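You operate a simulated robot arm through the tools that you are given. There is no shell and no other tool. Be economical: measure what you need, move in short steps, check, and stop when the job is done.

You run a simulated two-armed robot. Do the job below in one go: nothing can be reset, and whatever is moved stays where it is left.

JOB
Release the spur stop button, reset, and send tray 5 to the load point.

It is judged by the outcome, as a careful person would: the job done as asked, and still so three seconds after it is handed in. It fails if anything else is knocked over, pushed out of place, dropped, spilled or broken.

ROBOT AND FRAMES
Two 7-joint arms with fingered hands on one trunk, on a base that drives. Base frame: it is fixed to the floor where the robot stands at the start and does not move with it; the origin is under the middle of the robot, x ahead of it, y to its left, z up. Lengths are in m, angles in rad, forces in N, time in s.
The left shoulder is at the start at [0.07, 0.143, 1.289], the right one opposite. With the tool pointing down near the work surface each hand reaches from about 0.1 to 0.7 m from the robot's upright axis, wherever it stands, measured 20 degrees to its own side. Places, roughly: spur call button [0.5, 0.2, 1.2]; spur repair switch [0.5, 0.3, 1]; spur reset button [0.5, 0.1, 1.2]; spur route knob [0.5, 0.3, 1.3]; spur send button [0.5, 0.3, 1.2]; spur stop button [0.5, 0.1, 1]; yellow tray [2.25, -7, 0.75]. Payload 3.6 kg a hand.
The tool frame of a hand sits at the grasp point between the pads (the TCP): z along the fingers, y along the line on which they close. The tips reach 0.025 m beyond it. Largest opening 0.088 m; the body of the gripper starts 0.029 m behind the TCP. The gripper is a hand of 5 fingers: y runs from the thumb to the fingers, the wrist lies at [-0.013, -0.097, -0.162] in the tool frame, and closing takes about 1.5 s.
Orientation is that of the tool frame in the base frame, as a unit quaternion [w, x, y, z]. With the fingers straight down and the wrist toward the robot, the tool's x, y and z point along [0, 1, 0], [1, 0, 0] and [0, 0, -1] of the base frame.

CONTROLS
- The arms move only by the tool servo_tool. It takes "left_motion", "right_motion" or both (then of equal length, played together; a hand with none holds still); each is a list of rows, each a list of 3 entries, a list of its own where there are three numbers: the shift along the tool's x, y, z in m, then the turn, a rotation vector about the tool's x, y, z in rad, then the finger opening in m, from 0 to 0.088. In form: [[[x, y, z], [wx, wy, wz], fingers], ...]. A call has 1 to 20 rows; each row shifts and turns the commanded pose from where the row before left it, along the tool's axes as they then stand. Each row takes 0.2 s and may step no farther than 0.05 m and 0.15 rad from the row before; otherwise, or with a gripper value out of range, the whole call is refused. Where a pose cannot be reached the arm comes as near as it can. A force on the tool above 40 N (or 10 N above the force at the start of the call, whichever is more), or a blocked arm, ends the call early, and 0.2 s more pass. Each finger travels about 0.072 m/s and halts on what it meets, pressing with about 34 N; the grip force reading is that of the motor and also rises with nothing between the fingers. The clock runs only during rows and for 0.2 s after the last one: add rows that do not move to give the fingers time. It gives the time, the measured TCP pose, the force on the tool (base axes), the opening and the grip force at its end, in the units of the frame above (readings bear some noise), with the torque about the TCP (base axes, N m) and any sound that the robot's microphone picked up, and new pictures: "show" is both (left out), scene, wrist or none (wrist: the cameras of the hands that moved).
- Cameras (640 x 400 px; columns grow to the right, rows downward): "scene" is now at [0.1012, 0.0737, 1.5272]; the picture's right is [0.83, -0.56, 0.00], its down [-0.28, -0.42, -0.87] and it looks along [0.48, 0.72, -0.50] (base axes); focal length 214 px, centre (320, 200). "left" rides on the left gripper at [-0.059, -0.079, -0.105] in its tool frame; the picture's right is [-0.73, -0.32, 0.61], its down [0.62, -0.68, 0.38] and it looks along [0.29, 0.66, 0.70] (tool axes); focal length 234 px, centre (320, 200). "right" rides on the right gripper at [0.059, -0.079, -0.105] in its tool frame; the picture's right is [-0.73, 0.32, -0.61], its down [-0.62, -0.68, 0.38] and it looks along [-0.29, 0.66, 0.70] (tool axes); focal length 234 px, centre (320, 200). There is no depth. A picture from a camera that has moved, and an enlarged one, comes with that camera's place and axes in the base frame and with its lens.
- slide_trunk(by): slides the trunk up (or, below 0, down) by that many m; the arms and the scene camera ride with it, the base frame stays. It gives what a move gives, with no picture.
- drive_base(legs): drives the robot by 1 to 6 legs, each [ahead, left, turn to the left] in m, m and rad, along the robot's own axes; the way and the turn of a leg run together, so that a leg with both is an arc; at most 1.5 m and 3.142 rad a leg. The arms and the cameras ride along, it lands a little off, and it stops where it bumps. It gives what a move gives, and a new picture of the scene camera.
- set_grasp(shape, hand): the hand has 5 fingers and takes this shape, open, in about a second: jaw (thumb against the fingers, like two jaws); tri (thumb and two fingers); tip (a fingertip pinch); poke (one finger out to press); point (the index stretched); flat (the hand flat); cup (the hand cupped); fist (a fist). The gripper value then closes the fingers along that shape, each until it touches; the sizes above hold for jaw. It gives what a move gives, with no picture.
- aim_head(pan, tilt): turns the head with the scene camera to pan (to the left, within 1.501 rad either way) and tilt (down, from -0.506 to 1.204), counted from straight ahead of the robot. It gives what a move gives, and a new picture of the scene camera.
- close_up(camera, box): a new picture of the part [left, top, right, bottom] of that camera's present view, enlarged. No time passes.
- job_done(): hands the job in; it is judged then, once.

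Go step by step. Nothing tells you exact positions but the pictures and the camera data: compare them with the known pose of the tool, close in by small moves and look again before you grip or let go. The budget is 120 turns and 260 pictures, counting those below and the enlarged ones. Unless the task says otherwise, let go and move clear before handing in, and close with one line.

The tools are called after "Call:" as name(argument=value, ...) on one line, values as JSON. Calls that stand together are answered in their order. servo_tool: Moves the arms, as the interface text tells. Its arguments: {"type":"object","properties":{"left_motion":{"type":"array"},"right_motion":{"type":"array"},"show":{"type":"string","enum":["both","scene","wrist","none"]}},"required":[]} The other tools are called the same way: slide_trunk (by) slides the trunk up or down; set_grasp (shape, hand) gives the hand a shape; drive_base (legs) drives the base; aim_head (pan, tilt) turns the head that bears the scene camera; close_up (camera, box) takes an enlarged picture of a part of a camera's view; job_done () hands the job in.

At the start:

```text
time_s: 0.0
left_ee_pos: [0.3457, 0.4442, 1.4355]
left_ee_rot: [0.0, 0.707, 0.707, 0.0]
left_wrist_force: [0.2, -0.6, -0.9]
left_torque: [-0.04, -0.01, 0.01]
left_width: 0.0875
left_finger_force: 0.0
left_shape: jaw
right_ee_pos: [0.4724, 0.0241, 1.3641]
right_ee_rot: [0.0, 0.707, 0.707, 0.0]
right_wrist_force: [0.1, 0.0, 0.5]
right_torque: [0.0, -0.01, -0.01]
right_width: 0.0876
right_finger_force: 0.0
right_shape: jaw
trunk travel left (down, up): [-0.825, 0.115]
robot x, y, heading: [-0.0006, -0.0002, 0.005]
head pan, tilt: [0.983, 0.524]
```

scene: 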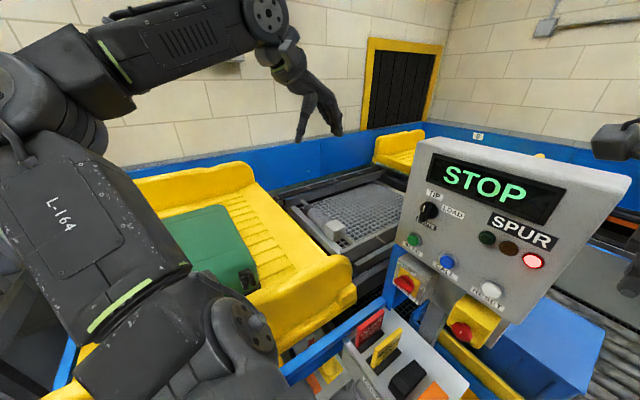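
right: 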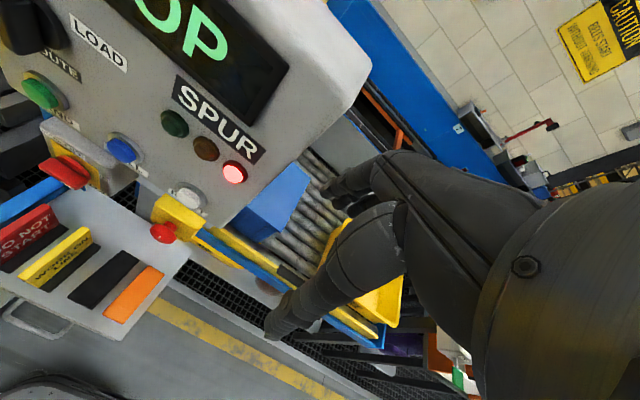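
left: 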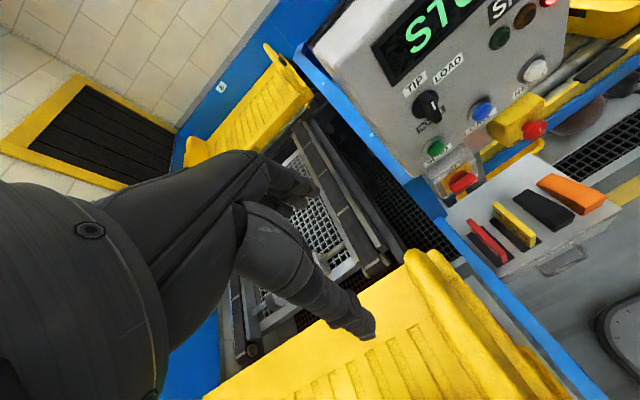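

The panel shows STOP, a route knob, send/call/reset buttons, the repair switch and the yellow-housed stop button. I'll enlarge the panel to read the labels first.

Call:
close_up(camera="scene", box=[380, 130, 640, 293])

Call:
close_up(camera="scene", box=[320, 240, 576, 400])

Call:
close_up(camera="right", box=[0, 0, 320, 200])

Call:
close_up(camera="left", box=[370, 0, 640, 220])

```text
2.45 times, centred on (510, 212) of scene
camera zoom: at [0.1012, 0.0737, 1.5272], right [0.83, -0.56, 0.0], down [-0.28, -0.42, -0.87], along [0.48, 0.72, -0.5], focal length 526 px, centre (-146, 172)
```

zoom: 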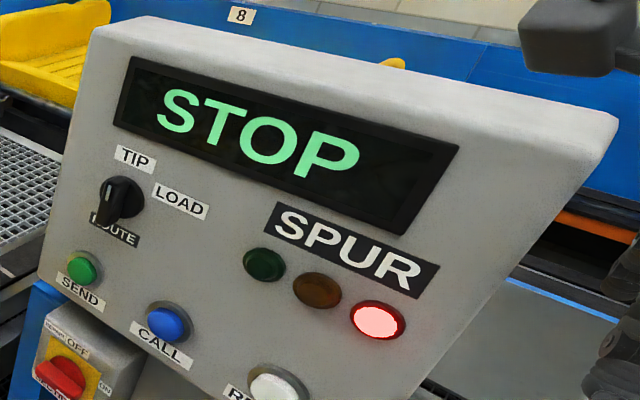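

```text
2.50 times, centred on (448, 320) of scene
camera zoom: at [0.1012, 0.0737, 1.5272], right [0.83, -0.56, 0.0], down [-0.28, -0.42, -0.87], along [0.48, 0.72, -0.5], focal length 536 px, centre (0, -100)
```

zoom: 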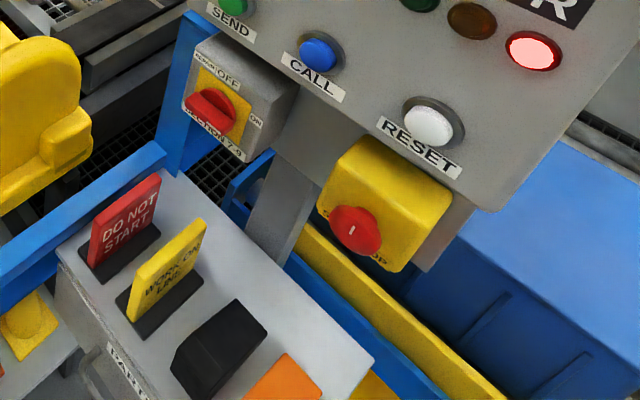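

```text
2.00 times, centred on (160, 100) of right
camera zoom: at [0.3933, 0.0813, 1.47], right [0.32, -0.73, 0.61], down [-0.68, -0.62, -0.38], along [0.66, -0.29, -0.7], focal length 468 px, centre (640, 400)
```

zoom: 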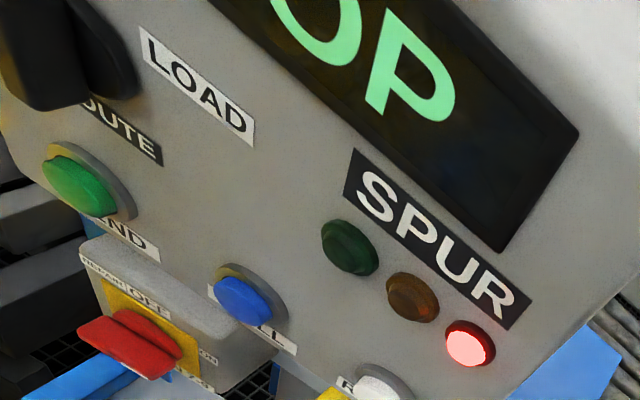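

```text
1.82 times, centred on (505, 110) of left
camera zoom: at [0.267, 0.3849, 1.5414], right [-0.32, -0.73, -0.61], down [-0.68, 0.62, -0.38], along [0.66, 0.29, -0.7], focal length 426 px, centre (-16, 364)
```

zoom: 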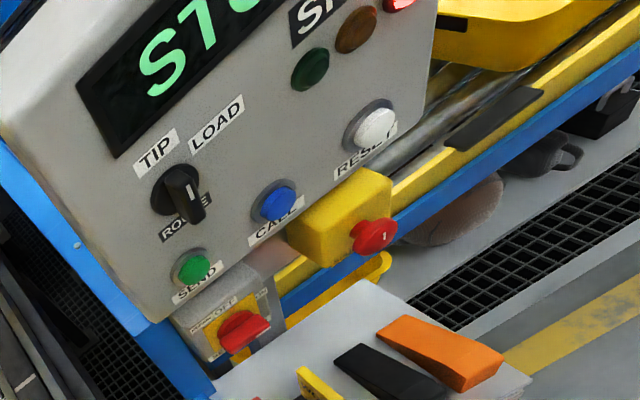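

The stop button is a twist-release mushroom; the knob has TIP and LOAD positions. I'll look around before touching anything to find out which tray is tray 5 and whether the line is clear.

Call:
aim_head(pan=1.45, tilt=0.3)

Call:
aim_head(pan=0.5, tilt=0.3)

Call:
aim_head(pan=-0.6, tilt=0.3)

Call:
aim_head(pan=-1.5, tilt=0.2)

```text
time_s: 0.9
left_ee_pos: [0.3462, 0.4444, 1.435]
left_ee_rot: [0.0, 0.708, 0.707, 0.0]
left_wrist_force: [-0.3, 0.8, -0.2]
left_torque: [0.01, 0.01, -0.02]
left_width: 0.0877
left_finger_force: 0.0
left_shape: jaw
right_ee_pos: [0.4729, 0.024, 1.3653]
right_ee_rot: [0.0, 0.707, 0.707, 0.0]
right_wrist_force: [0.0, -0.1, -0.6]
right_torque: [-0.01, -0.01, 0.02]
right_width: 0.0874
right_finger_force: 0.1
right_shape: jaw
trunk travel left (down, up): [-0.825, 0.115]
robot x, y, heading: [0.0023, -0.0017, 0.0]
head pan, tilt: [1.45, 0.3]
camera scene: at [0.0624, 0.0911, 1.5478], right [0.99, -0.12, 0.0], down [-0.04, -0.29, -0.96], along [0.12, 0.95, -0.3], focal length 214 px, centre (320, 200)
```

scene: 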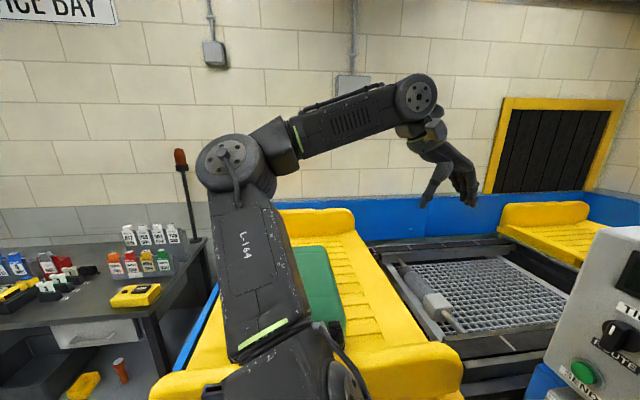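

```text
time_s: 2.1
left_ee_pos: [0.3469, 0.4443, 1.4354]
left_ee_rot: [0.0, 0.707, 0.707, 0.0]
left_wrist_force: [0.2, 0.6, 0.0]
left_torque: [-0.01, -0.02, 0.0]
left_width: 0.0875
left_finger_force: 0.0
left_shape: jaw
right_ee_pos: [0.4713, 0.0226, 1.364]
right_ee_rot: [0.001, 0.707, 0.707, -0.001]
right_wrist_force: [0.7, 0.6, 0.5]
right_torque: [0.02, 0.01, 0.0]
right_width: 0.0876
right_finger_force: 0.1
right_shape: jaw
trunk travel left (down, up): [-0.825, 0.115]
robot x, y, heading: [0.0015, 0.0005, -0.001]
head pan, tilt: [0.499, 0.3]
camera scene: at [0.133, 0.0432, 1.5478], right [0.48, -0.88, 0.0], down [-0.26, -0.14, -0.96], along [0.84, 0.46, -0.3], focal length 214 px, centre (320, 200)
```

scene: 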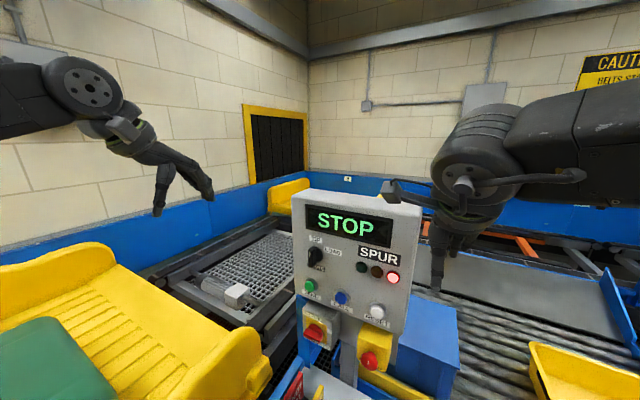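

```text
time_s: 3.5
left_ee_pos: [0.3471, 0.445, 1.435]
left_ee_rot: [0.0, 0.707, 0.707, 0.0]
left_wrist_force: [0.9, 0.3, -0.7]
left_torque: [0.01, 0.02, -0.02]
left_width: 0.0877
left_finger_force: 0.1
left_shape: jaw
right_ee_pos: [0.4711, 0.0231, 1.3642]
right_ee_rot: [0.001, 0.707, 0.707, 0.0]
right_wrist_force: [0.3, 0.1, -0.1]
right_torque: [0.01, 0.0, -0.02]
right_width: 0.0875
right_finger_force: 0.0
right_shape: jaw
trunk travel left (down, up): [-0.825, 0.115]
robot x, y, heading: [-0.0, 0.0031, 0.003]
head pan, tilt: [-0.6, 0.3]
camera scene: at [0.1282, -0.0542, 1.5478], right [-0.56, -0.83, 0.0], down [-0.24, 0.17, -0.96], along [0.79, -0.54, -0.3], focal length 214 px, centre (320, 200)
```

scene: 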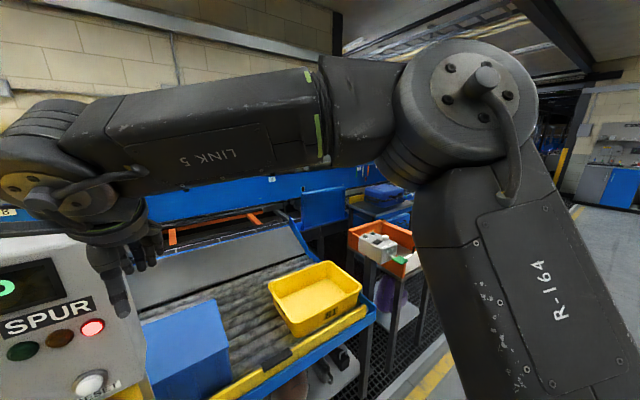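

```text
time_s: 4.7
left_ee_pos: [0.3459, 0.4446, 1.435]
left_ee_rot: [0.0, 0.707, 0.707, 0.0]
left_wrist_force: [0.3, -0.3, -0.4]
left_torque: [0.02, 0.01, 0.01]
left_width: 0.0877
left_finger_force: 0.0
left_shape: jaw
right_ee_pos: [0.4721, 0.0234, 1.3647]
right_ee_rot: [0.0, 0.708, 0.707, 0.0]
right_wrist_force: [0.7, 0.1, 0.1]
right_torque: [-0.01, 0.02, 0.01]
right_width: 0.0876
right_finger_force: 0.1
right_shape: jaw
trunk travel left (down, up): [-0.825, 0.115]
robot x, y, heading: [-0.0032, -0.0008, 0.003]
head pan, tilt: [-1.499, 0.201]
camera scene: at [0.0578, -0.0945, 1.5571], right [-1.0, -0.07, 0.0], down [-0.01, 0.2, -0.98], along [0.07, -0.98, -0.2], focal length 214 px, centre (320, 200)
```

scene: 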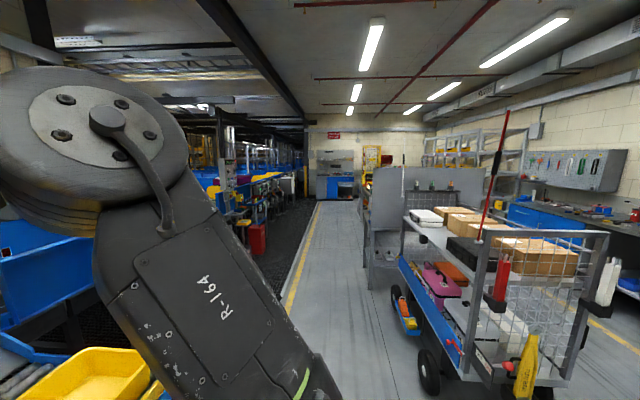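

I see a yellow carrier with a green item at left, and something grey lying on the mesh beside the panel. I'll look closer at both, plus the spur's numbering.

Call:
aim_head(pan=1.1, tilt=0.6)

Call:
close_up(camera="scene", box=[240, 60, 480, 210])

Call:
close_up(camera="scene", box=[60, 120, 360, 400])

Call:
close_up(camera="left", box=[150, 0, 400, 156])

```text
time_s: 7.0
left_ee_pos: [0.3462, 0.444, 1.4359]
left_ee_rot: [0.0, 0.707, 0.707, 0.0]
left_wrist_force: [-0.6, -0.5, -0.2]
left_torque: [0.02, -0.03, 0.0]
left_width: 0.0875
left_finger_force: 0.1
left_shape: jaw
right_ee_pos: [0.4721, 0.023, 1.3647]
right_ee_rot: [0.001, 0.707, 0.707, 0.0]
right_wrist_force: [-0.2, 0.3, 0.2]
right_torque: [-0.04, 0.01, 0.01]
right_width: 0.0875
right_finger_force: 0.1
right_shape: jaw
trunk travel left (down, up): [-0.825, 0.115]
robot x, y, heading: [0.0012, 0.0005, -0.002]
head pan, tilt: [1.1, 0.6]
camera scene: at [0.0912, 0.0772, 1.5203], right [0.89, -0.45, 0.0], down [-0.26, -0.5, -0.83], along [0.37, 0.73, -0.56], focal length 214 px, centre (320, 200)
```

scene: 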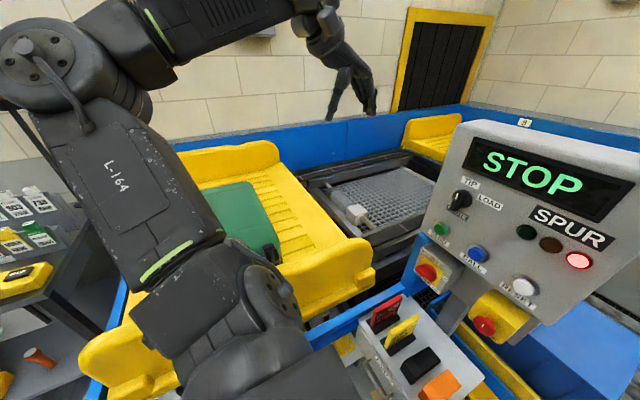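

```text
2.67 times, centred on (360, 135) of scene
camera zoom: at [0.0912, 0.0772, 1.5203], right [0.89, -0.45, 0.0], down [-0.26, -0.5, -0.83], along [0.37, 0.73, -0.56], focal length 572 px, centre (213, 373)
```

zoom: 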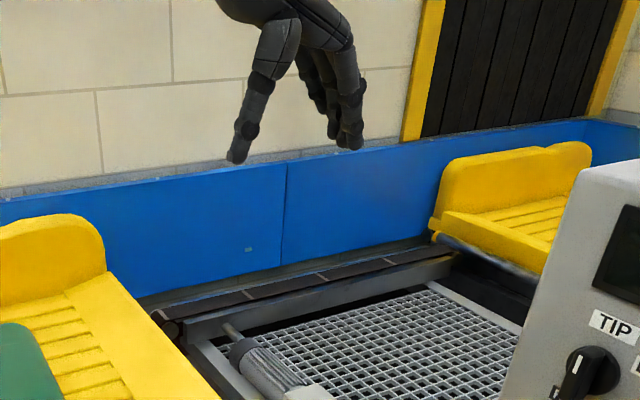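

```text
1.43 times, centred on (210, 260) of scene
camera zoom: at [0.0912, 0.0772, 1.5203], right [0.89, -0.45, 0.0], down [-0.26, -0.5, -0.83], along [0.37, 0.73, -0.56], focal length 306 px, centre (477, 114)
```

zoom: 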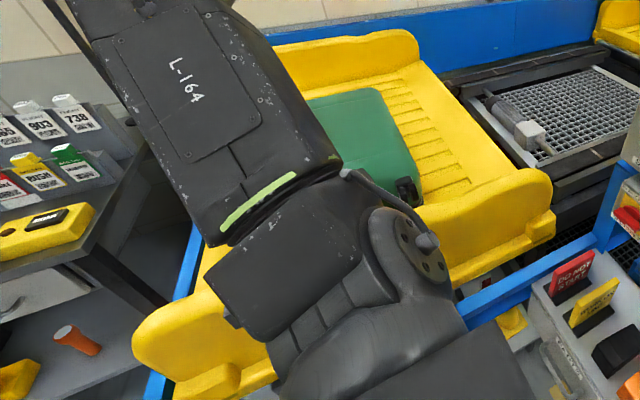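

```text
2.56 times, centred on (275, 78) of left
camera zoom: at [0.2671, 0.3848, 1.5414], right [-0.32, -0.73, -0.61], down [-0.68, 0.62, -0.38], along [0.66, 0.29, -0.7], focal length 600 px, centre (435, 512)
```

zoom: 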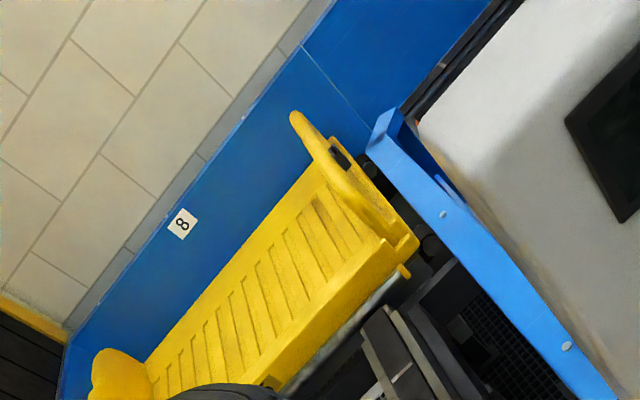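

Call:
close_up(camera="scene", box=[400, 190, 560, 290])

Call:
close_up(camera="scene", box=[350, 240, 540, 400])

Call:
close_up(camera="left", box=[410, 120, 510, 220])

Call:
close_up(camera="left", box=[200, 230, 640, 400])

```text
4.00 times, centred on (480, 240) of scene
camera zoom: at [0.0912, 0.0772, 1.5203], right [0.89, -0.45, 0.0], down [-0.26, -0.5, -0.83], along [0.37, 0.73, -0.56], focal length 858 px, centre (-320, 40)
```

zoom: 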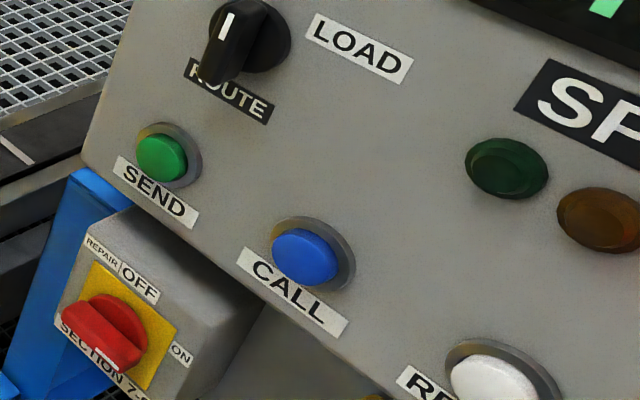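

```text
2.50 times, centred on (445, 320) of scene
camera zoom: at [0.0912, 0.0772, 1.5203], right [0.89, -0.45, 0.0], down [-0.26, -0.5, -0.83], along [0.37, 0.73, -0.56], focal length 536 px, centre (8, -100)
```

zoom: 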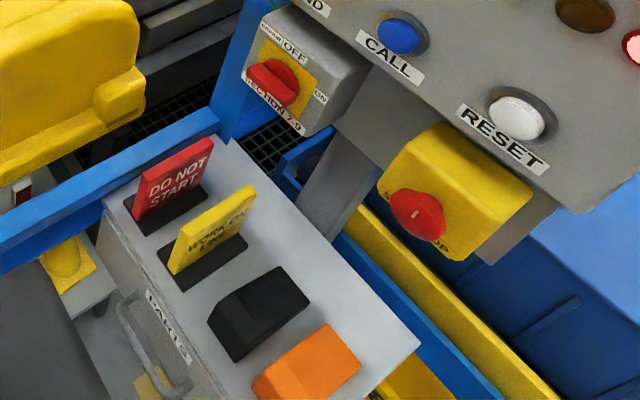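

```text
4.00 times, centred on (460, 170) of left
camera zoom: at [0.2671, 0.3848, 1.5414], right [-0.32, -0.73, -0.61], down [-0.68, 0.62, -0.38], along [0.66, 0.29, -0.7], focal length 937 px, centre (-240, 320)
```

zoom: 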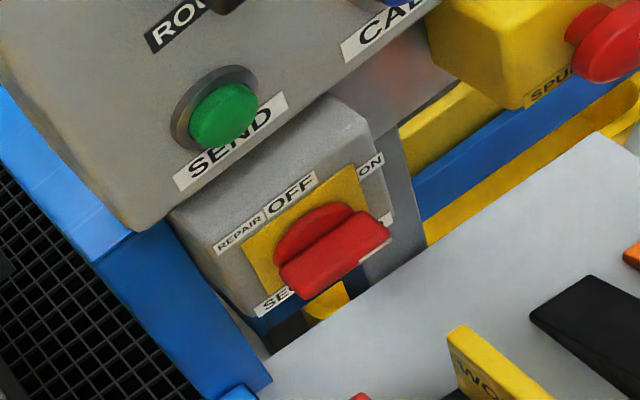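

```text
1.45 times, centred on (420, 315) of left
camera zoom: at [0.2671, 0.3848, 1.5414], right [-0.32, -0.73, -0.61], down [-0.68, 0.62, -0.38], along [0.66, 0.29, -0.7], focal length 341 px, centre (174, 33)
```

zoom: 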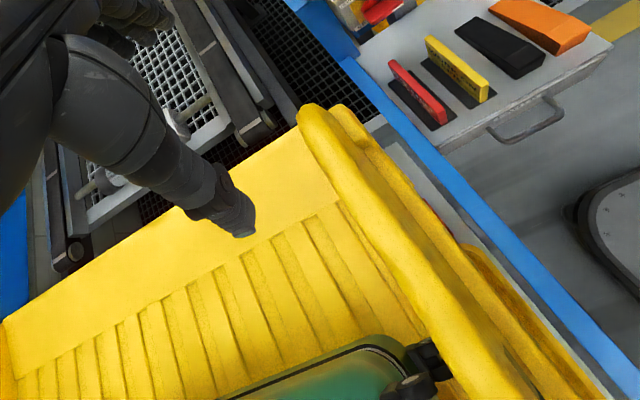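

Triangulating from two cameras: stop button face ≈ (0.536, 0.125, 1.001), reset ≈ (0.543, 0.118, 1.154), send ≈ (0.539, 0.296, 1.164), knob ≈ (0.531, 0.28, 1.262). I'll draw the right hand back and turn it so that its fingers point forward with the wrist to the right.

Call:
close_up(camera="scene", box=[460, 285, 540, 345])

Call:
servo_tool(right_motion=[[[0, -0.04, 0], [0, 0, 0], 0.088], [[0, -0.04, 0], [0, 0, 0], 0.088], [[0, -0.04, 0], [0, 0, 0], 0.088], [[0, -0.04, 0], [0, 0, 0], 0.088], [[0, 0, 0], [-0.0864, -0.0864, -0.0864], 0.088], [[0, 0, 0], [-0.0864, -0.0864, -0.0864], 0.088], [[0, 0, 0], [-0.0864, -0.0864, -0.0864], 0.088], [[0, 0, 0], [-0.0864, -0.0864, -0.0864], 0.088], [[0, 0, 0], [-0.0864, -0.0864, -0.0864], 0.088], [[0, 0, 0], [-0.0864, -0.0864, -0.0864], 0.088], [[0, 0, 0], [-0.0864, -0.0864, -0.0864], 0.088], [[0, 0, 0], [-0.0864, -0.0864, -0.0864], 0.088], [[0, 0, 0], [-0.0864, -0.0864, -0.0864], 0.088], [[0, 0, 0], [-0.0864, -0.0864, -0.0864], 0.088], [[0, 0, 0], [-0.0864, -0.0864, -0.0864], 0.088], [[0, 0, 0], [-0.0864, -0.0864, -0.0864], 0.088], [[0, 0, 0], [-0.0864, -0.0864, -0.0864], 0.088], [[0, 0, 0], [-0.0864, -0.0864, -0.0864], 0.088]])

```text
6.67 times, centred on (500, 315) of scene
camera zoom: at [0.0912, 0.0772, 1.5203], right [0.89, -0.45, 0.0], down [-0.26, -0.5, -0.83], along [0.37, 0.73, -0.56], focal length 1430 px, centre (-880, -567)
```

zoom: 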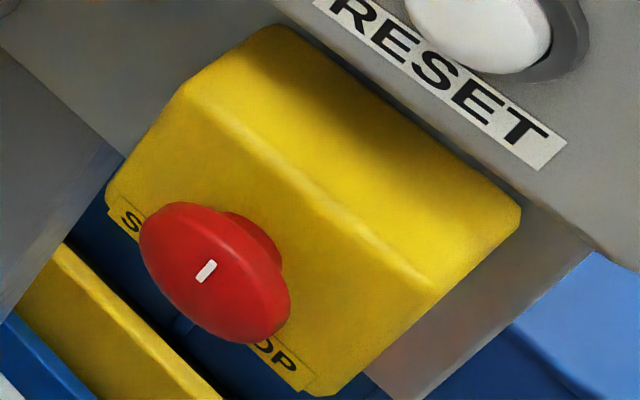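

```text
time_s: 10.8
left_ee_pos: [0.3464, 0.4436, 1.4355]
left_ee_rot: [0.0, 0.708, 0.706, 0.0]
left_wrist_force: [-0.9, -0.2, 0.6]
left_torque: [0.0, 0.0, -0.01]
left_width: 0.0876
left_finger_force: 0.0
left_shape: jaw
right_ee_pos: [0.3345, 0.0693, 1.3958]
right_ee_rot: [0.707, -0.002, 0.707, -0.002]
right_wrist_force: [-0.2, -0.1, -0.2]
right_torque: [-0.02, 0.0, 0.01]
right_width: 0.0877
right_finger_force: 0.1
right_shape: jaw
right hand out of reach, approached as far as the arm can: row 14, 15, 16, 17, 18
trunk travel left (down, up): [-0.825, 0.115]
robot x, y, heading: [0.0005, -0.0017, -0.001]
head pan, tilt: [1.1, 0.6]
camera scene: at [0.0916, 0.0769, 1.5203], right [0.89, -0.45, 0.0], down [-0.26, -0.5, -0.83], along [0.37, 0.74, -0.56], focal length 214 px, centre (320, 200)
camera right: at [0.2286, -0.0098, 1.3371], right [-0.61, 0.33, 0.73], down [0.38, -0.68, 0.63], along [0.7, 0.66, 0.29], focal length 234 px, centre (320, 200)
```

scene: 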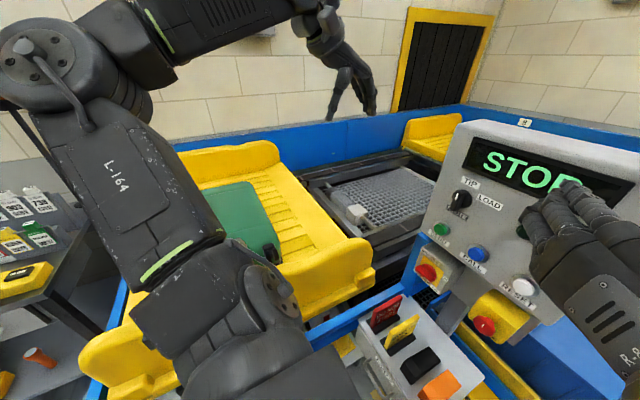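
right: 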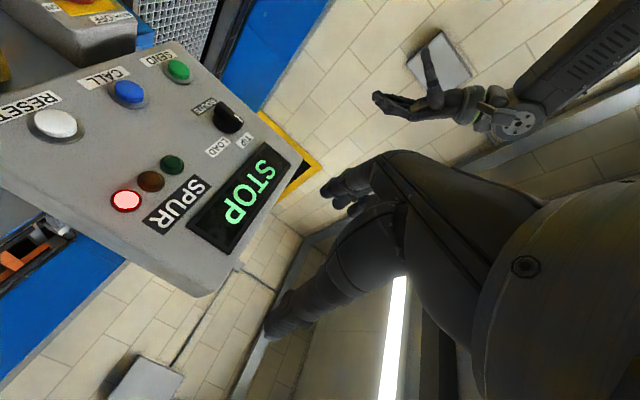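

The hand now points forward. The panel is vertical and faces me, so I lower the hand to the stop button's height, staying well short of it.

Call:
servo_tool(right_motion=[[[0.05, 0, 0], [0, 0, 0], 0.088], [[0.05, 0, 0], [0, 0, 0], 0.088], [[0.05, 0, 0], [0, 0, 0], 0.088], [[0.05, 0.02, 0], [0, 0, 0], 0.088], [[0.05, 0.02, 0], [0, 0, 0], 0.088], [[0.05, 0.02, 0], [0, 0, 0], 0.088], [[0.05, 0.02, 0], [0, 0, 0], 0.088], [[0, 0, 0], [0, 0, 0], 0.088]])

```text
refused: row 4 steps farther than a row can; nothing moved
```

Call:
servo_tool(right_motion=[[[0.045, 0, 0], [0, 0, 0], 0.088], [[0.045, 0, 0], [0, 0, 0], 0.088], [[0.045, 0, 0], [0, 0, 0], 0.088], [[0.045, 0.01, 0], [0, 0, 0], 0.088], [[0.045, 0.01, 0], [0, 0, 0], 0.088], [[0.045, 0.02, 0], [0, 0, 0], 0.088], [[0.045, 0.02, 0], [0, 0, 0], 0.088], [[0.04, 0.02, 0], [0, 0, 0], 0.088], [[0, 0, 0], [0, 0, 0], 0.088]])

```text
time_s: 13.0
left_ee_pos: [0.3458, 0.4442, 1.4355]
left_ee_rot: [0.0, 0.707, 0.707, 0.0]
left_wrist_force: [0.4, -0.4, 0.4]
left_torque: [-0.03, -0.01, 0.01]
left_width: 0.0877
left_finger_force: 0.1
left_shape: jaw
right_ee_pos: [0.4333, 0.1714, 1.2229]
right_ee_rot: [0.701, 0.037, 0.712, -0.005]
right_wrist_force: [-0.1, 0.1, -0.2]
right_torque: [-0.04, 0.0, -0.01]
right_width: 0.0878
right_finger_force: 0.0
right_shape: jaw
right hand out of reach, approached as far as the arm can: row 1, 2, 4, 5, 6, 7, 8
trunk travel left (down, up): [-0.825, 0.115]
robot x, y, heading: [0.0029, -0.0022, -0.002]
head pan, tilt: [1.1, 0.6]
stopped in row 9 (right hand): the arm was blocked; the commanded pose is now the measured one
camera scene: at [0.0917, 0.0769, 1.5203], right [0.89, -0.45, 0.0], down [-0.26, -0.5, -0.83], along [0.37, 0.74, -0.57], focal length 214 px, centre (320, 200)
camera right: at [0.3227, 0.0995, 1.1634], right [-0.58, 0.32, 0.75], down [0.35, -0.73, 0.59], along [0.74, 0.6, 0.31], focal length 234 px, centre (320, 200)
```

scene: 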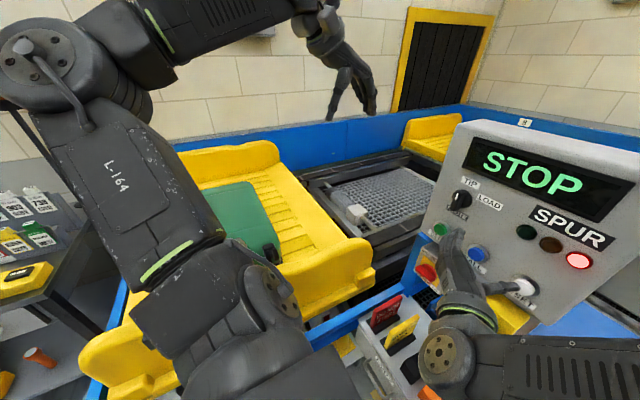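
right: 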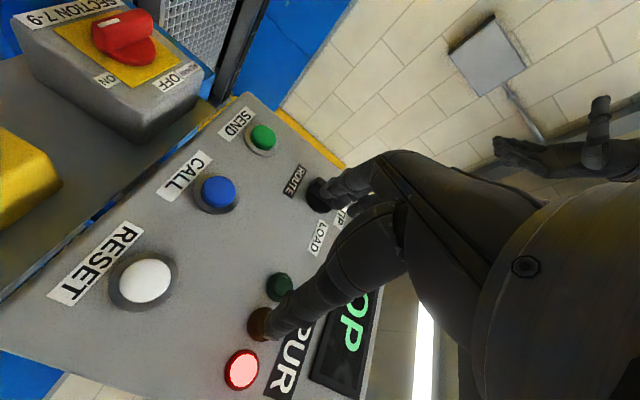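

The arm is cramped this close to the panel. I'll back the base off straight to gain room; the hand retreats away from the panel with it.

Call:
drive_base(legs=[[-0.22, 0, 0]])

```text
time_s: 14.7
left_ee_pos: [0.131, 0.4445, 1.4334]
left_ee_rot: [0.0, 0.707, 0.707, -0.001]
left_wrist_force: [0.3, 0.4, 0.0]
left_torque: [-0.02, 0.0, 0.04]
left_width: 0.0874
left_finger_force: 0.0
left_shape: jaw
right_ee_pos: [0.2181, 0.1711, 1.2238]
right_ee_rot: [0.701, 0.037, 0.712, -0.005]
right_wrist_force: [0.8, -0.6, 0.7]
right_torque: [-0.02, -0.02, 0.0]
right_width: 0.0879
right_finger_force: 0.1
right_shape: jaw
trunk travel left (down, up): [-0.825, 0.115]
robot x, y, heading: [-0.2141, -0.0009, 0.003]
head pan, tilt: [1.1, 0.6]
camera scene: at [-0.1231, 0.0773, 1.5201], right [0.89, -0.45, 0.0], down [-0.26, -0.5, -0.82], along [0.37, 0.74, -0.57], focal length 214 px, centre (320, 200)
```

scene: 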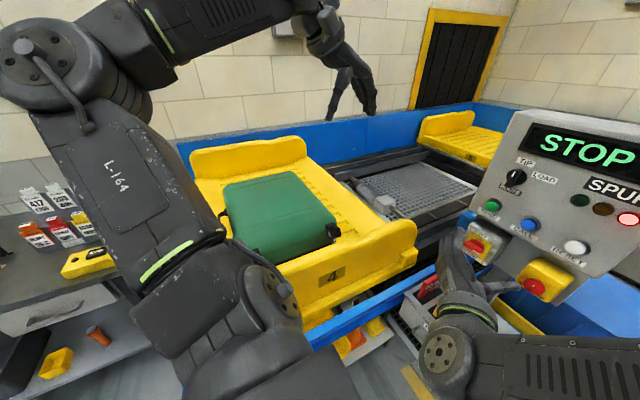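

The carrier with the green suitcase is number 4. Let me read the number of the far carrier.

Call:
aim_head(pan=0.75, tilt=0.4)

Call:
close_up(camera="scene", box=[260, 120, 460, 245])

Call:
close_up(camera="scene", box=[420, 150, 640, 290])

```text
time_s: 15.5
left_ee_pos: [0.1278, 0.444, 1.436]
left_ee_rot: [0.001, 0.707, 0.707, 0.001]
left_wrist_force: [-0.3, -0.5, 0.6]
left_torque: [-0.02, 0.01, -0.05]
left_width: 0.0875
left_finger_force: 0.1
left_shape: jaw
right_ee_pos: [0.2137, 0.1694, 1.2264]
right_ee_rot: [0.702, 0.04, 0.711, -0.005]
right_wrist_force: [-0.1, 0.9, 0.8]
right_torque: [0.01, -0.01, 0.03]
right_width: 0.0878
right_finger_force: 0.0
right_shape: jaw
trunk travel left (down, up): [-0.825, 0.115]
robot x, y, heading: [-0.2164, 0.0008, 0.001]
head pan, tilt: [0.75, 0.4]
camera scene: at [-0.1001, 0.0617, 1.5386], right [0.68, -0.73, 0.0], down [-0.28, -0.27, -0.92], along [0.67, 0.63, -0.39], focal length 214 px, centre (320, 200)
```

scene: 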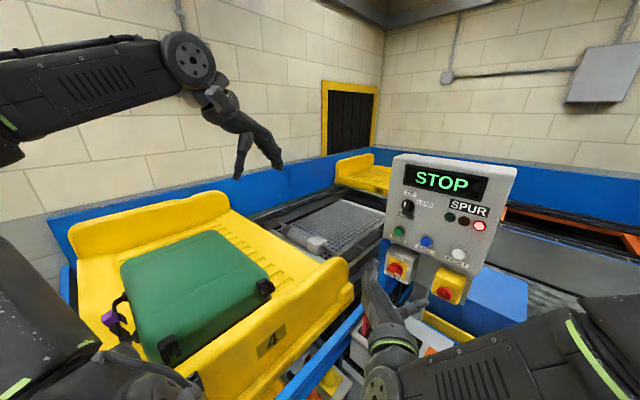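

```text
3.20 times, centred on (360, 182) of scene
camera zoom: at [-0.1001, 0.0617, 1.5386], right [0.68, -0.73, 0.0], down [-0.28, -0.27, -0.92], along [0.67, 0.63, -0.39], focal length 686 px, centre (192, 256)
```

zoom: 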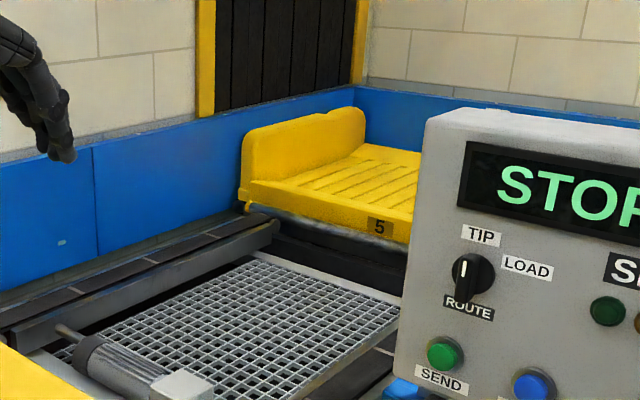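

```text
2.86 times, centred on (530, 220) of scene
camera zoom: at [-0.1001, 0.0617, 1.5386], right [0.68, -0.73, 0.0], down [-0.28, -0.27, -0.92], along [0.67, 0.63, -0.39], focal length 613 px, centre (-280, 143)
```

zoom: 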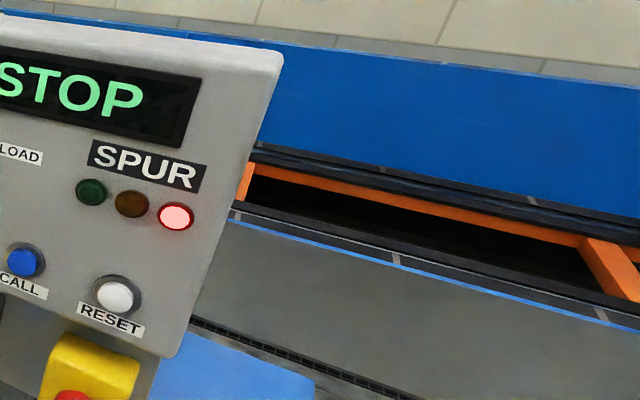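

Tray 5 is the far one at position 8, and the route knob points up at TIP, so it will need turning to LOAD. Now I bring the right hand in front of the stop button.

Call:
servo_tool(right_motion=[[[0.028, -0.0056, 0.01], [0, 0, -0.01], 0.088], [[0.028, -0.0056, 0.01], [0, 0, -0.01], 0.088], [[0.028, -0.0056, 0.01], [0, 0, -0.01], 0.088], [[0.028, -0.0056, 0.01], [0, 0, -0.01], 0.088], [[0.028, -0.0056, 0.01], [0, 0, -0.01], 0.088], [[0.028, -0.0056, 0.01], [0, 0, -0.01], 0.088], [[0.028, -0.0056, 0.01], [0, 0, 0], 0.088], [[0.028, -0.0056, 0.01], [0, 0, 0], 0.088], [[0, 0, 0], [0, 0, 0], 0.088]])

```text
time_s: 17.5
left_ee_pos: [0.1278, 0.4449, 1.4353]
left_ee_rot: [0.0, 0.707, 0.707, 0.0]
left_wrist_force: [0.3, -0.3, -0.8]
left_torque: [-0.02, -0.02, 0.0]
left_width: 0.0877
left_finger_force: 0.1
left_shape: jaw
right_ee_pos: [0.2357, 0.1498, 1.1965]
right_ee_rot: [0.696, 0.043, 0.716, -0.035]
right_wrist_force: [0.0, -0.5, -0.1]
right_torque: [0.01, -0.04, 0.0]
right_width: 0.0877
right_finger_force: 0.0
right_shape: jaw
right hand out of reach, approached as far as the arm can: row 1, 2, 3, 4, 5, 6, 7, 8
trunk travel left (down, up): [-0.825, 0.115]
robot x, y, heading: [-0.213, 0.0007, -0.0]
head pan, tilt: [0.75, 0.4]
camera scene: at [-0.0988, 0.0617, 1.5385], right [0.68, -0.73, 0.0], down [-0.28, -0.27, -0.92], along [0.67, 0.63, -0.39], focal length 214 px, centre (320, 200)
camera right: at [0.1202, 0.082, 1.1404], right [-0.55, 0.38, 0.75], down [0.32, -0.73, 0.61], along [0.77, 0.57, 0.28], focal length 234 px, centre (320, 200)
```

scene: 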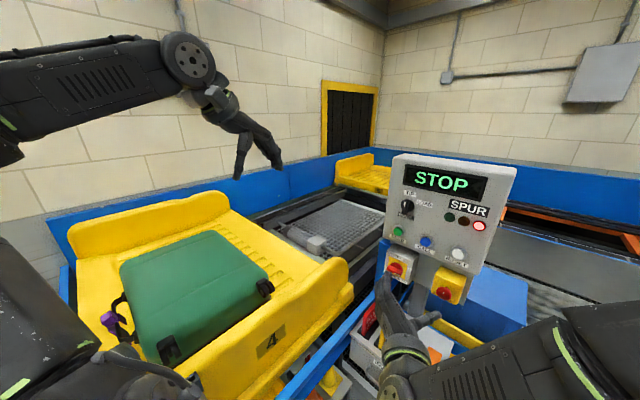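
right: 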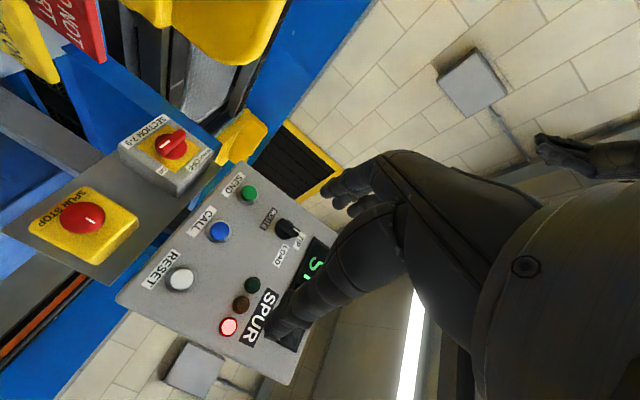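

The arm can't hold this orientation this far below its shoulder. I'll return the right hand to shoulder height, tuck the left one in and up, then lower the trunk.

Call:
servo_tool(right_motion=[[[-0.04, -0.01, 0], [-0.055, -0.014, -0.006], 0.088], [[-0.04, -0.01, 0], [-0.055, -0.014, -0.006], 0.088], [[-0.04, -0.02, 0], [0, 0, 0], 0.088], [[-0.03, -0.02, 0], [0, 0, 0], 0.088], [[0, 0, 0], [0, 0, 0], 0.088]], left_motion=[[[-0.03, 0, -0.035], [0, 0, 0], 0.088], [[-0.03, 0, -0.035], [0, 0, 0], 0.088], [[-0.03, 0, -0.03], [0, 0, 0], 0.088], [[-0.03, 0, 0], [0, 0, 0], 0.088], [[0, 0, 0], [0, 0, 0], 0.088]], show="scene")

```text
time_s: 18.0
left_ee_pos: [0.1285, 0.4077, 1.4754]
left_ee_rot: [0.0, 0.707, 0.707, 0.001]
left_wrist_force: [0.1, -0.2, -0.3]
left_torque: [0.02, 0.01, -0.02]
left_width: 0.0878
left_finger_force: 0.0
left_shape: jaw
right_ee_pos: [0.1999, 0.1384, 1.1479]
right_ee_rot: [0.594, 0.022, 0.804, -0.007]
right_wrist_force: [0.2, -0.7, -0.4]
right_torque: [0.04, 0.01, 0.02]
right_width: 0.0878
right_finger_force: 0.0
right_shape: jaw
right hand out of reach, approached as far as the arm can: row 1, 2
trunk travel left (down, up): [-0.825, 0.115]
robot x, y, heading: [-0.2173, -0.0016, 0.003]
head pan, tilt: [0.75, 0.4]
stopped in row 2 (right hand): the arm was blocked; the commanded pose is now the measured one
camera scene: at [-0.0987, 0.0593, 1.5386], right [0.68, -0.73, 0.0], down [-0.28, -0.26, -0.92], along [0.67, 0.63, -0.39], focal length 214 px, centre (320, 200)
```

scene: 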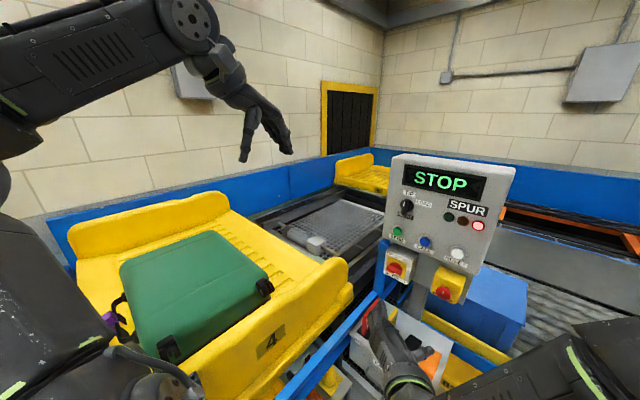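

Call:
servo_tool(right_motion=[[[-0.03, -0.01, -0.01], [0, 0, 0], 0.088], [[-0.04, -0.01, -0.01], [0, 0, 0], 0.088], [[-0.04, -0.01, -0.01], [-0.01, -0.075, -0.005], 0.088], [[-0.04, -0.01, -0.01], [-0.01, -0.075, -0.005], 0.088], [[-0.04, -0.01, -0.01], [-0.01, -0.075, -0.005], 0.088], [[-0.03, -0.02, 0], [-0.01, -0.075, -0.005], 0.088], [[0, 0, 0], [0, 0, 0], 0.088]], left_motion=[[[-0.03, 0, -0.035], [0, 0, 0], 0.088], [[-0.03, 0, -0.035], [0, 0, 0], 0.088], [[-0.02, 0, 0], [0, 0, 0], 0.088], [[0, 0, 0], [0, 0, 0], 0.088], [[0, 0, 0], [0, 0, 0], 0.088], [[0, 0, 0], [0, 0, 0], 0.088], [[0, 0, 0], [0, 0, 0], 0.088]], show="none")

```text
time_s: 19.6
left_ee_pos: [0.1314, 0.3321, 1.5377]
left_ee_rot: [0.002, 0.708, 0.706, 0.0]
left_wrist_force: [-0.1, 0.8, 0.9]
left_torque: [-0.02, 0.03, 0.02]
left_width: 0.0877
left_finger_force: 0.1
left_shape: jaw
left hand out of reach, approached as far as the arm can: row 2
right_ee_pos: [0.1965, 0.0726, 1.3751]
right_ee_rot: [0.71, -0.006, 0.705, -0.001]
right_wrist_force: [0.2, 0.0, 0.0]
right_torque: [0.0, -0.02, -0.04]
right_width: 0.0878
right_finger_force: 0.1
right_shape: jaw
trunk travel left (down, up): [-0.825, 0.115]
robot x, y, heading: [-0.2169, 0.0014, 0.0]
head pan, tilt: [0.75, 0.4]
```

Call:
slide_trunk(by=-0.25)

Call:
aim_head(pan=0.75, tilt=0.5)

```text
time_s: 22.2
left_ee_pos: [0.1306, 0.3293, 1.2878]
left_ee_rot: [0.002, 0.708, 0.706, 0.002]
left_wrist_force: [0.0, -0.4, 0.0]
left_torque: [-0.02, -0.01, -0.01]
left_width: 0.0876
left_finger_force: 0.1
left_shape: jaw
right_ee_pos: [0.1964, 0.0717, 1.1241]
right_ee_rot: [0.709, -0.004, 0.705, -0.001]
right_wrist_force: [0.6, 0.1, -1.0]
right_torque: [0.03, 0.0, 0.0]
right_width: 0.0878
right_finger_force: 0.2
right_shape: jaw
trunk travel left (down, up): [-0.575, 0.365]
robot x, y, heading: [-0.2157, -0.0012, 0.001]
head pan, tilt: [0.75, 0.4]
```

```text
time_s: 22.8
left_ee_pos: [0.1321, 0.3294, 1.2878]
left_ee_rot: [0.002, 0.707, 0.707, 0.001]
left_wrist_force: [-0.3, -0.8, -0.3]
left_torque: [0.01, -0.03, 0.0]
left_width: 0.0881
left_finger_force: 0.1
left_shape: jaw
right_ee_pos: [0.1974, 0.0715, 1.1244]
right_ee_rot: [0.71, -0.004, 0.705, -0.001]
right_wrist_force: [0.3, 0.0, 0.2]
right_torque: [0.02, 0.03, 0.01]
right_width: 0.0878
right_finger_force: 0.0
right_shape: jaw
trunk travel left (down, up): [-0.575, 0.365]
robot x, y, heading: [-0.2164, -0.001, 0.004]
head pan, tilt: [0.75, 0.499]
camera scene: at [-0.1, 0.0604, 1.2795], right [0.68, -0.73, 0.0], down [-0.35, -0.33, -0.88], along [0.64, 0.6, -0.48], focal length 214 px, centre (320, 200)
```

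scene: 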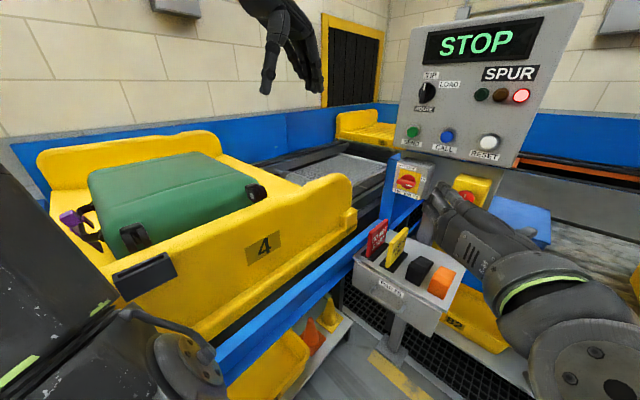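

Call:
close_up(camera="scene", box=[340, 120, 540, 245])

Call:
slide_trunk(by=-0.12)

```text
3.20 times, centred on (440, 182) of scene
camera zoom: at [-0.1, 0.0604, 1.2795], right [0.68, -0.73, 0.0], down [-0.35, -0.33, -0.88], along [0.64, 0.6, -0.48], focal length 686 px, centre (-64, 256)
```

zoom: 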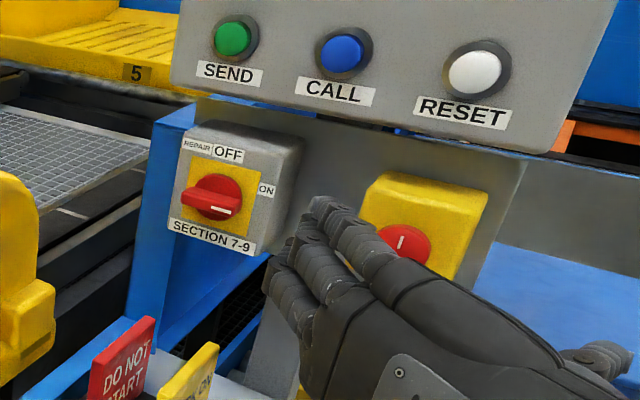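

```text
time_s: 24.3
left_ee_pos: [0.1324, 0.3293, 1.1673]
left_ee_rot: [0.002, 0.708, 0.706, 0.001]
left_wrist_force: [1.6, -0.1, -0.6]
left_torque: [-0.01, -0.01, 0.02]
left_width: 0.0877
left_finger_force: 0.0
left_shape: jaw
right_ee_pos: [0.196, 0.072, 1.0036]
right_ee_rot: [0.709, -0.005, 0.705, -0.001]
right_wrist_force: [-0.9, 0.2, 0.2]
right_torque: [0.0, 0.0, -0.05]
right_width: 0.0877
right_finger_force: 0.0
right_shape: jaw
trunk travel left (down, up): [-0.455, 0.485]
robot x, y, heading: [-0.2192, 0.0003, -0.008]
head pan, tilt: [0.75, 0.499]
```

The repair switch is ON, so it stays untouched. I'll pre-roll the right hand counter-clockwise (room for a clockwise twist) and line up with the button.

Call:
servo_tool(right_motion=[[[0, 0.01, 0.02], [0, 0, -0.12], 0.088], [[0, 0.01, 0.02], [0, 0, -0.12], 0.088], [[0, 0.01, 0.02], [0, 0, -0.12], 0.088], [[0, 0.01, 0.02], [0, 0, -0.12], 0.088], [[0, 0.01, 0.02], [0, 0, -0.12], 0.088], [[0, 0, 0], [0, 0, 0], 0.088]])

```text
time_s: 25.7
left_ee_pos: [0.131, 0.3286, 1.168]
left_ee_rot: [0.001, 0.708, 0.707, 0.0]
left_wrist_force: [-0.7, 0.2, -0.3]
left_torque: [-0.02, 0.02, -0.01]
left_width: 0.0876
left_finger_force: 0.1
left_shape: jaw
right_ee_pos: [0.2964, 0.1199, 0.9925]
right_ee_rot: [0.677, -0.212, 0.673, -0.21]
right_wrist_force: [0.2, 0.8, 0.4]
right_torque: [-0.01, -0.04, 0.02]
right_width: 0.0879
right_finger_force: 0.0
right_shape: jaw
trunk travel left (down, up): [-0.455, 0.485]
robot x, y, heading: [-0.217, -0.0014, -0.001]
head pan, tilt: [0.75, 0.499]
camera scene: at [-0.1, 0.0598, 1.1595], right [0.68, -0.73, 0.0], down [-0.35, -0.33, -0.88], along [0.64, 0.6, -0.48], focal length 214 px, centre (320, 200)
camera right: at [0.1921, 0.0202, 0.989], right [-0.61, 0.68, 0.41], down [0.38, -0.2, 0.9], along [0.69, 0.71, -0.13], focal length 234 px, centre (320, 200)
```

scene: 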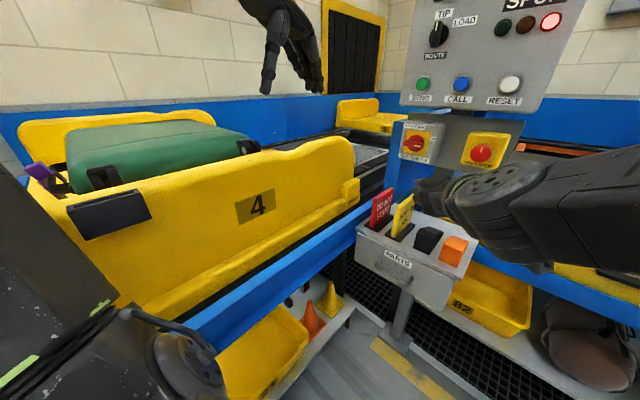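
right: 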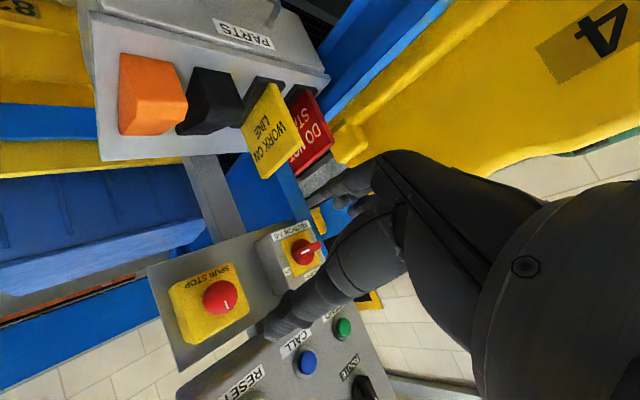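

The hand reaches well here. Refined stop button: (0.539, 0.126, 1.007). I drive forward a bit so the arm needn't stretch.

Call:
drive_base(legs=[[0.15, 0, 0]])

Call:
aim_head(pan=0.25, tilt=0.45)

Call:
close_up(camera="right", box=[0, 0, 640, 400])

```text
time_s: 27.1
left_ee_pos: [0.2805, 0.3286, 1.1672]
left_ee_rot: [0.0, 0.708, 0.706, 0.001]
left_wrist_force: [0.8, 0.5, -0.4]
left_torque: [-0.04, 0.04, -0.01]
left_width: 0.0875
left_finger_force: 0.0
left_shape: jaw
right_ee_pos: [0.4452, 0.1208, 0.9916]
right_ee_rot: [0.677, -0.212, 0.673, -0.211]
right_wrist_force: [-0.3, -0.1, -0.3]
right_torque: [-0.01, 0.0, -0.01]
right_width: 0.0879
right_finger_force: 0.1
right_shape: jaw
trunk travel left (down, up): [-0.455, 0.485]
robot x, y, heading: [-0.0697, -0.0039, -0.0]
head pan, tilt: [0.75, 0.499]
camera scene: at [0.0489, 0.0603, 1.1593], right [0.68, -0.73, 0.0], down [-0.35, -0.33, -0.88], along [0.64, 0.6, -0.48], focal length 214 px, centre (320, 200)
```

scene: 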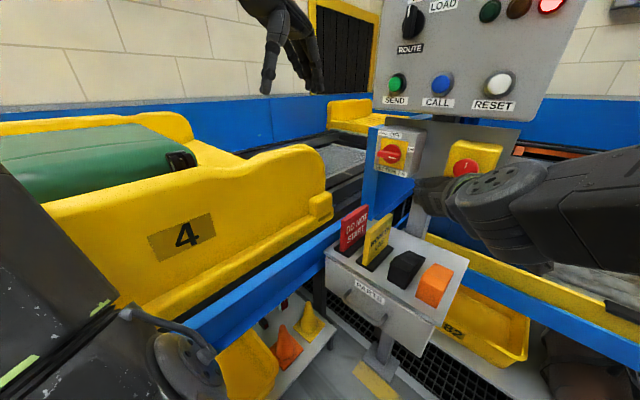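

```text
time_s: 28.0
left_ee_pos: [0.2792, 0.329, 1.1671]
left_ee_rot: [0.001, 0.707, 0.707, 0.001]
left_wrist_force: [-0.1, 0.7, 0.1]
left_torque: [-0.01, 0.02, -0.01]
left_width: 0.0877
left_finger_force: 0.0
left_shape: jaw
right_ee_pos: [0.4442, 0.1204, 0.993]
right_ee_rot: [0.677, -0.212, 0.672, -0.211]
right_wrist_force: [0.0, 0.4, -1.1]
right_torque: [0.02, 0.05, 0.02]
right_width: 0.0878
right_finger_force: 0.0
right_shape: jaw
trunk travel left (down, up): [-0.455, 0.485]
robot x, y, heading: [-0.0673, 0.0028, -0.001]
head pan, tilt: [0.25, 0.45]
camera scene: at [0.0706, 0.021, 1.1639], right [0.25, -0.97, 0.0], down [-0.42, -0.11, -0.9], along [0.87, 0.22, -0.44], focal length 214 px, centre (320, 200)
```

scene: 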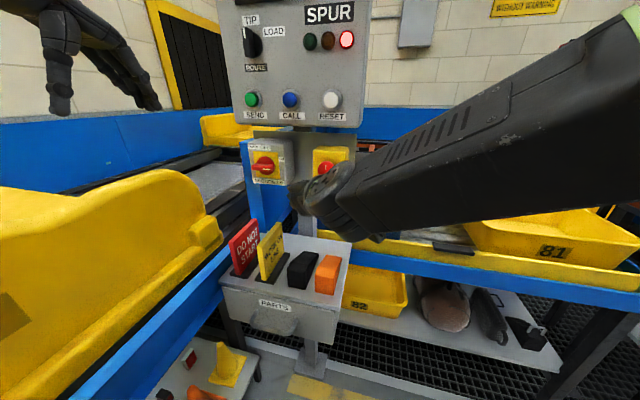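

```text
1.00 times, centred on (320, 200) of right
camera zoom: at [0.3399, 0.0202, 0.9889], right [-0.61, 0.68, 0.41], down [0.38, -0.2, 0.9], along [0.69, 0.71, -0.13], focal length 234 px, centre (320, 200)
```

zoom: 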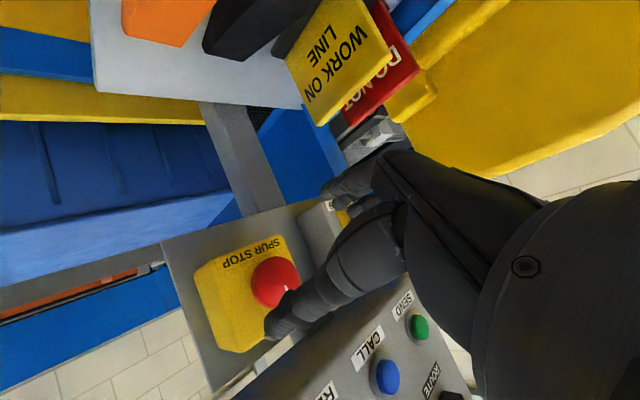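

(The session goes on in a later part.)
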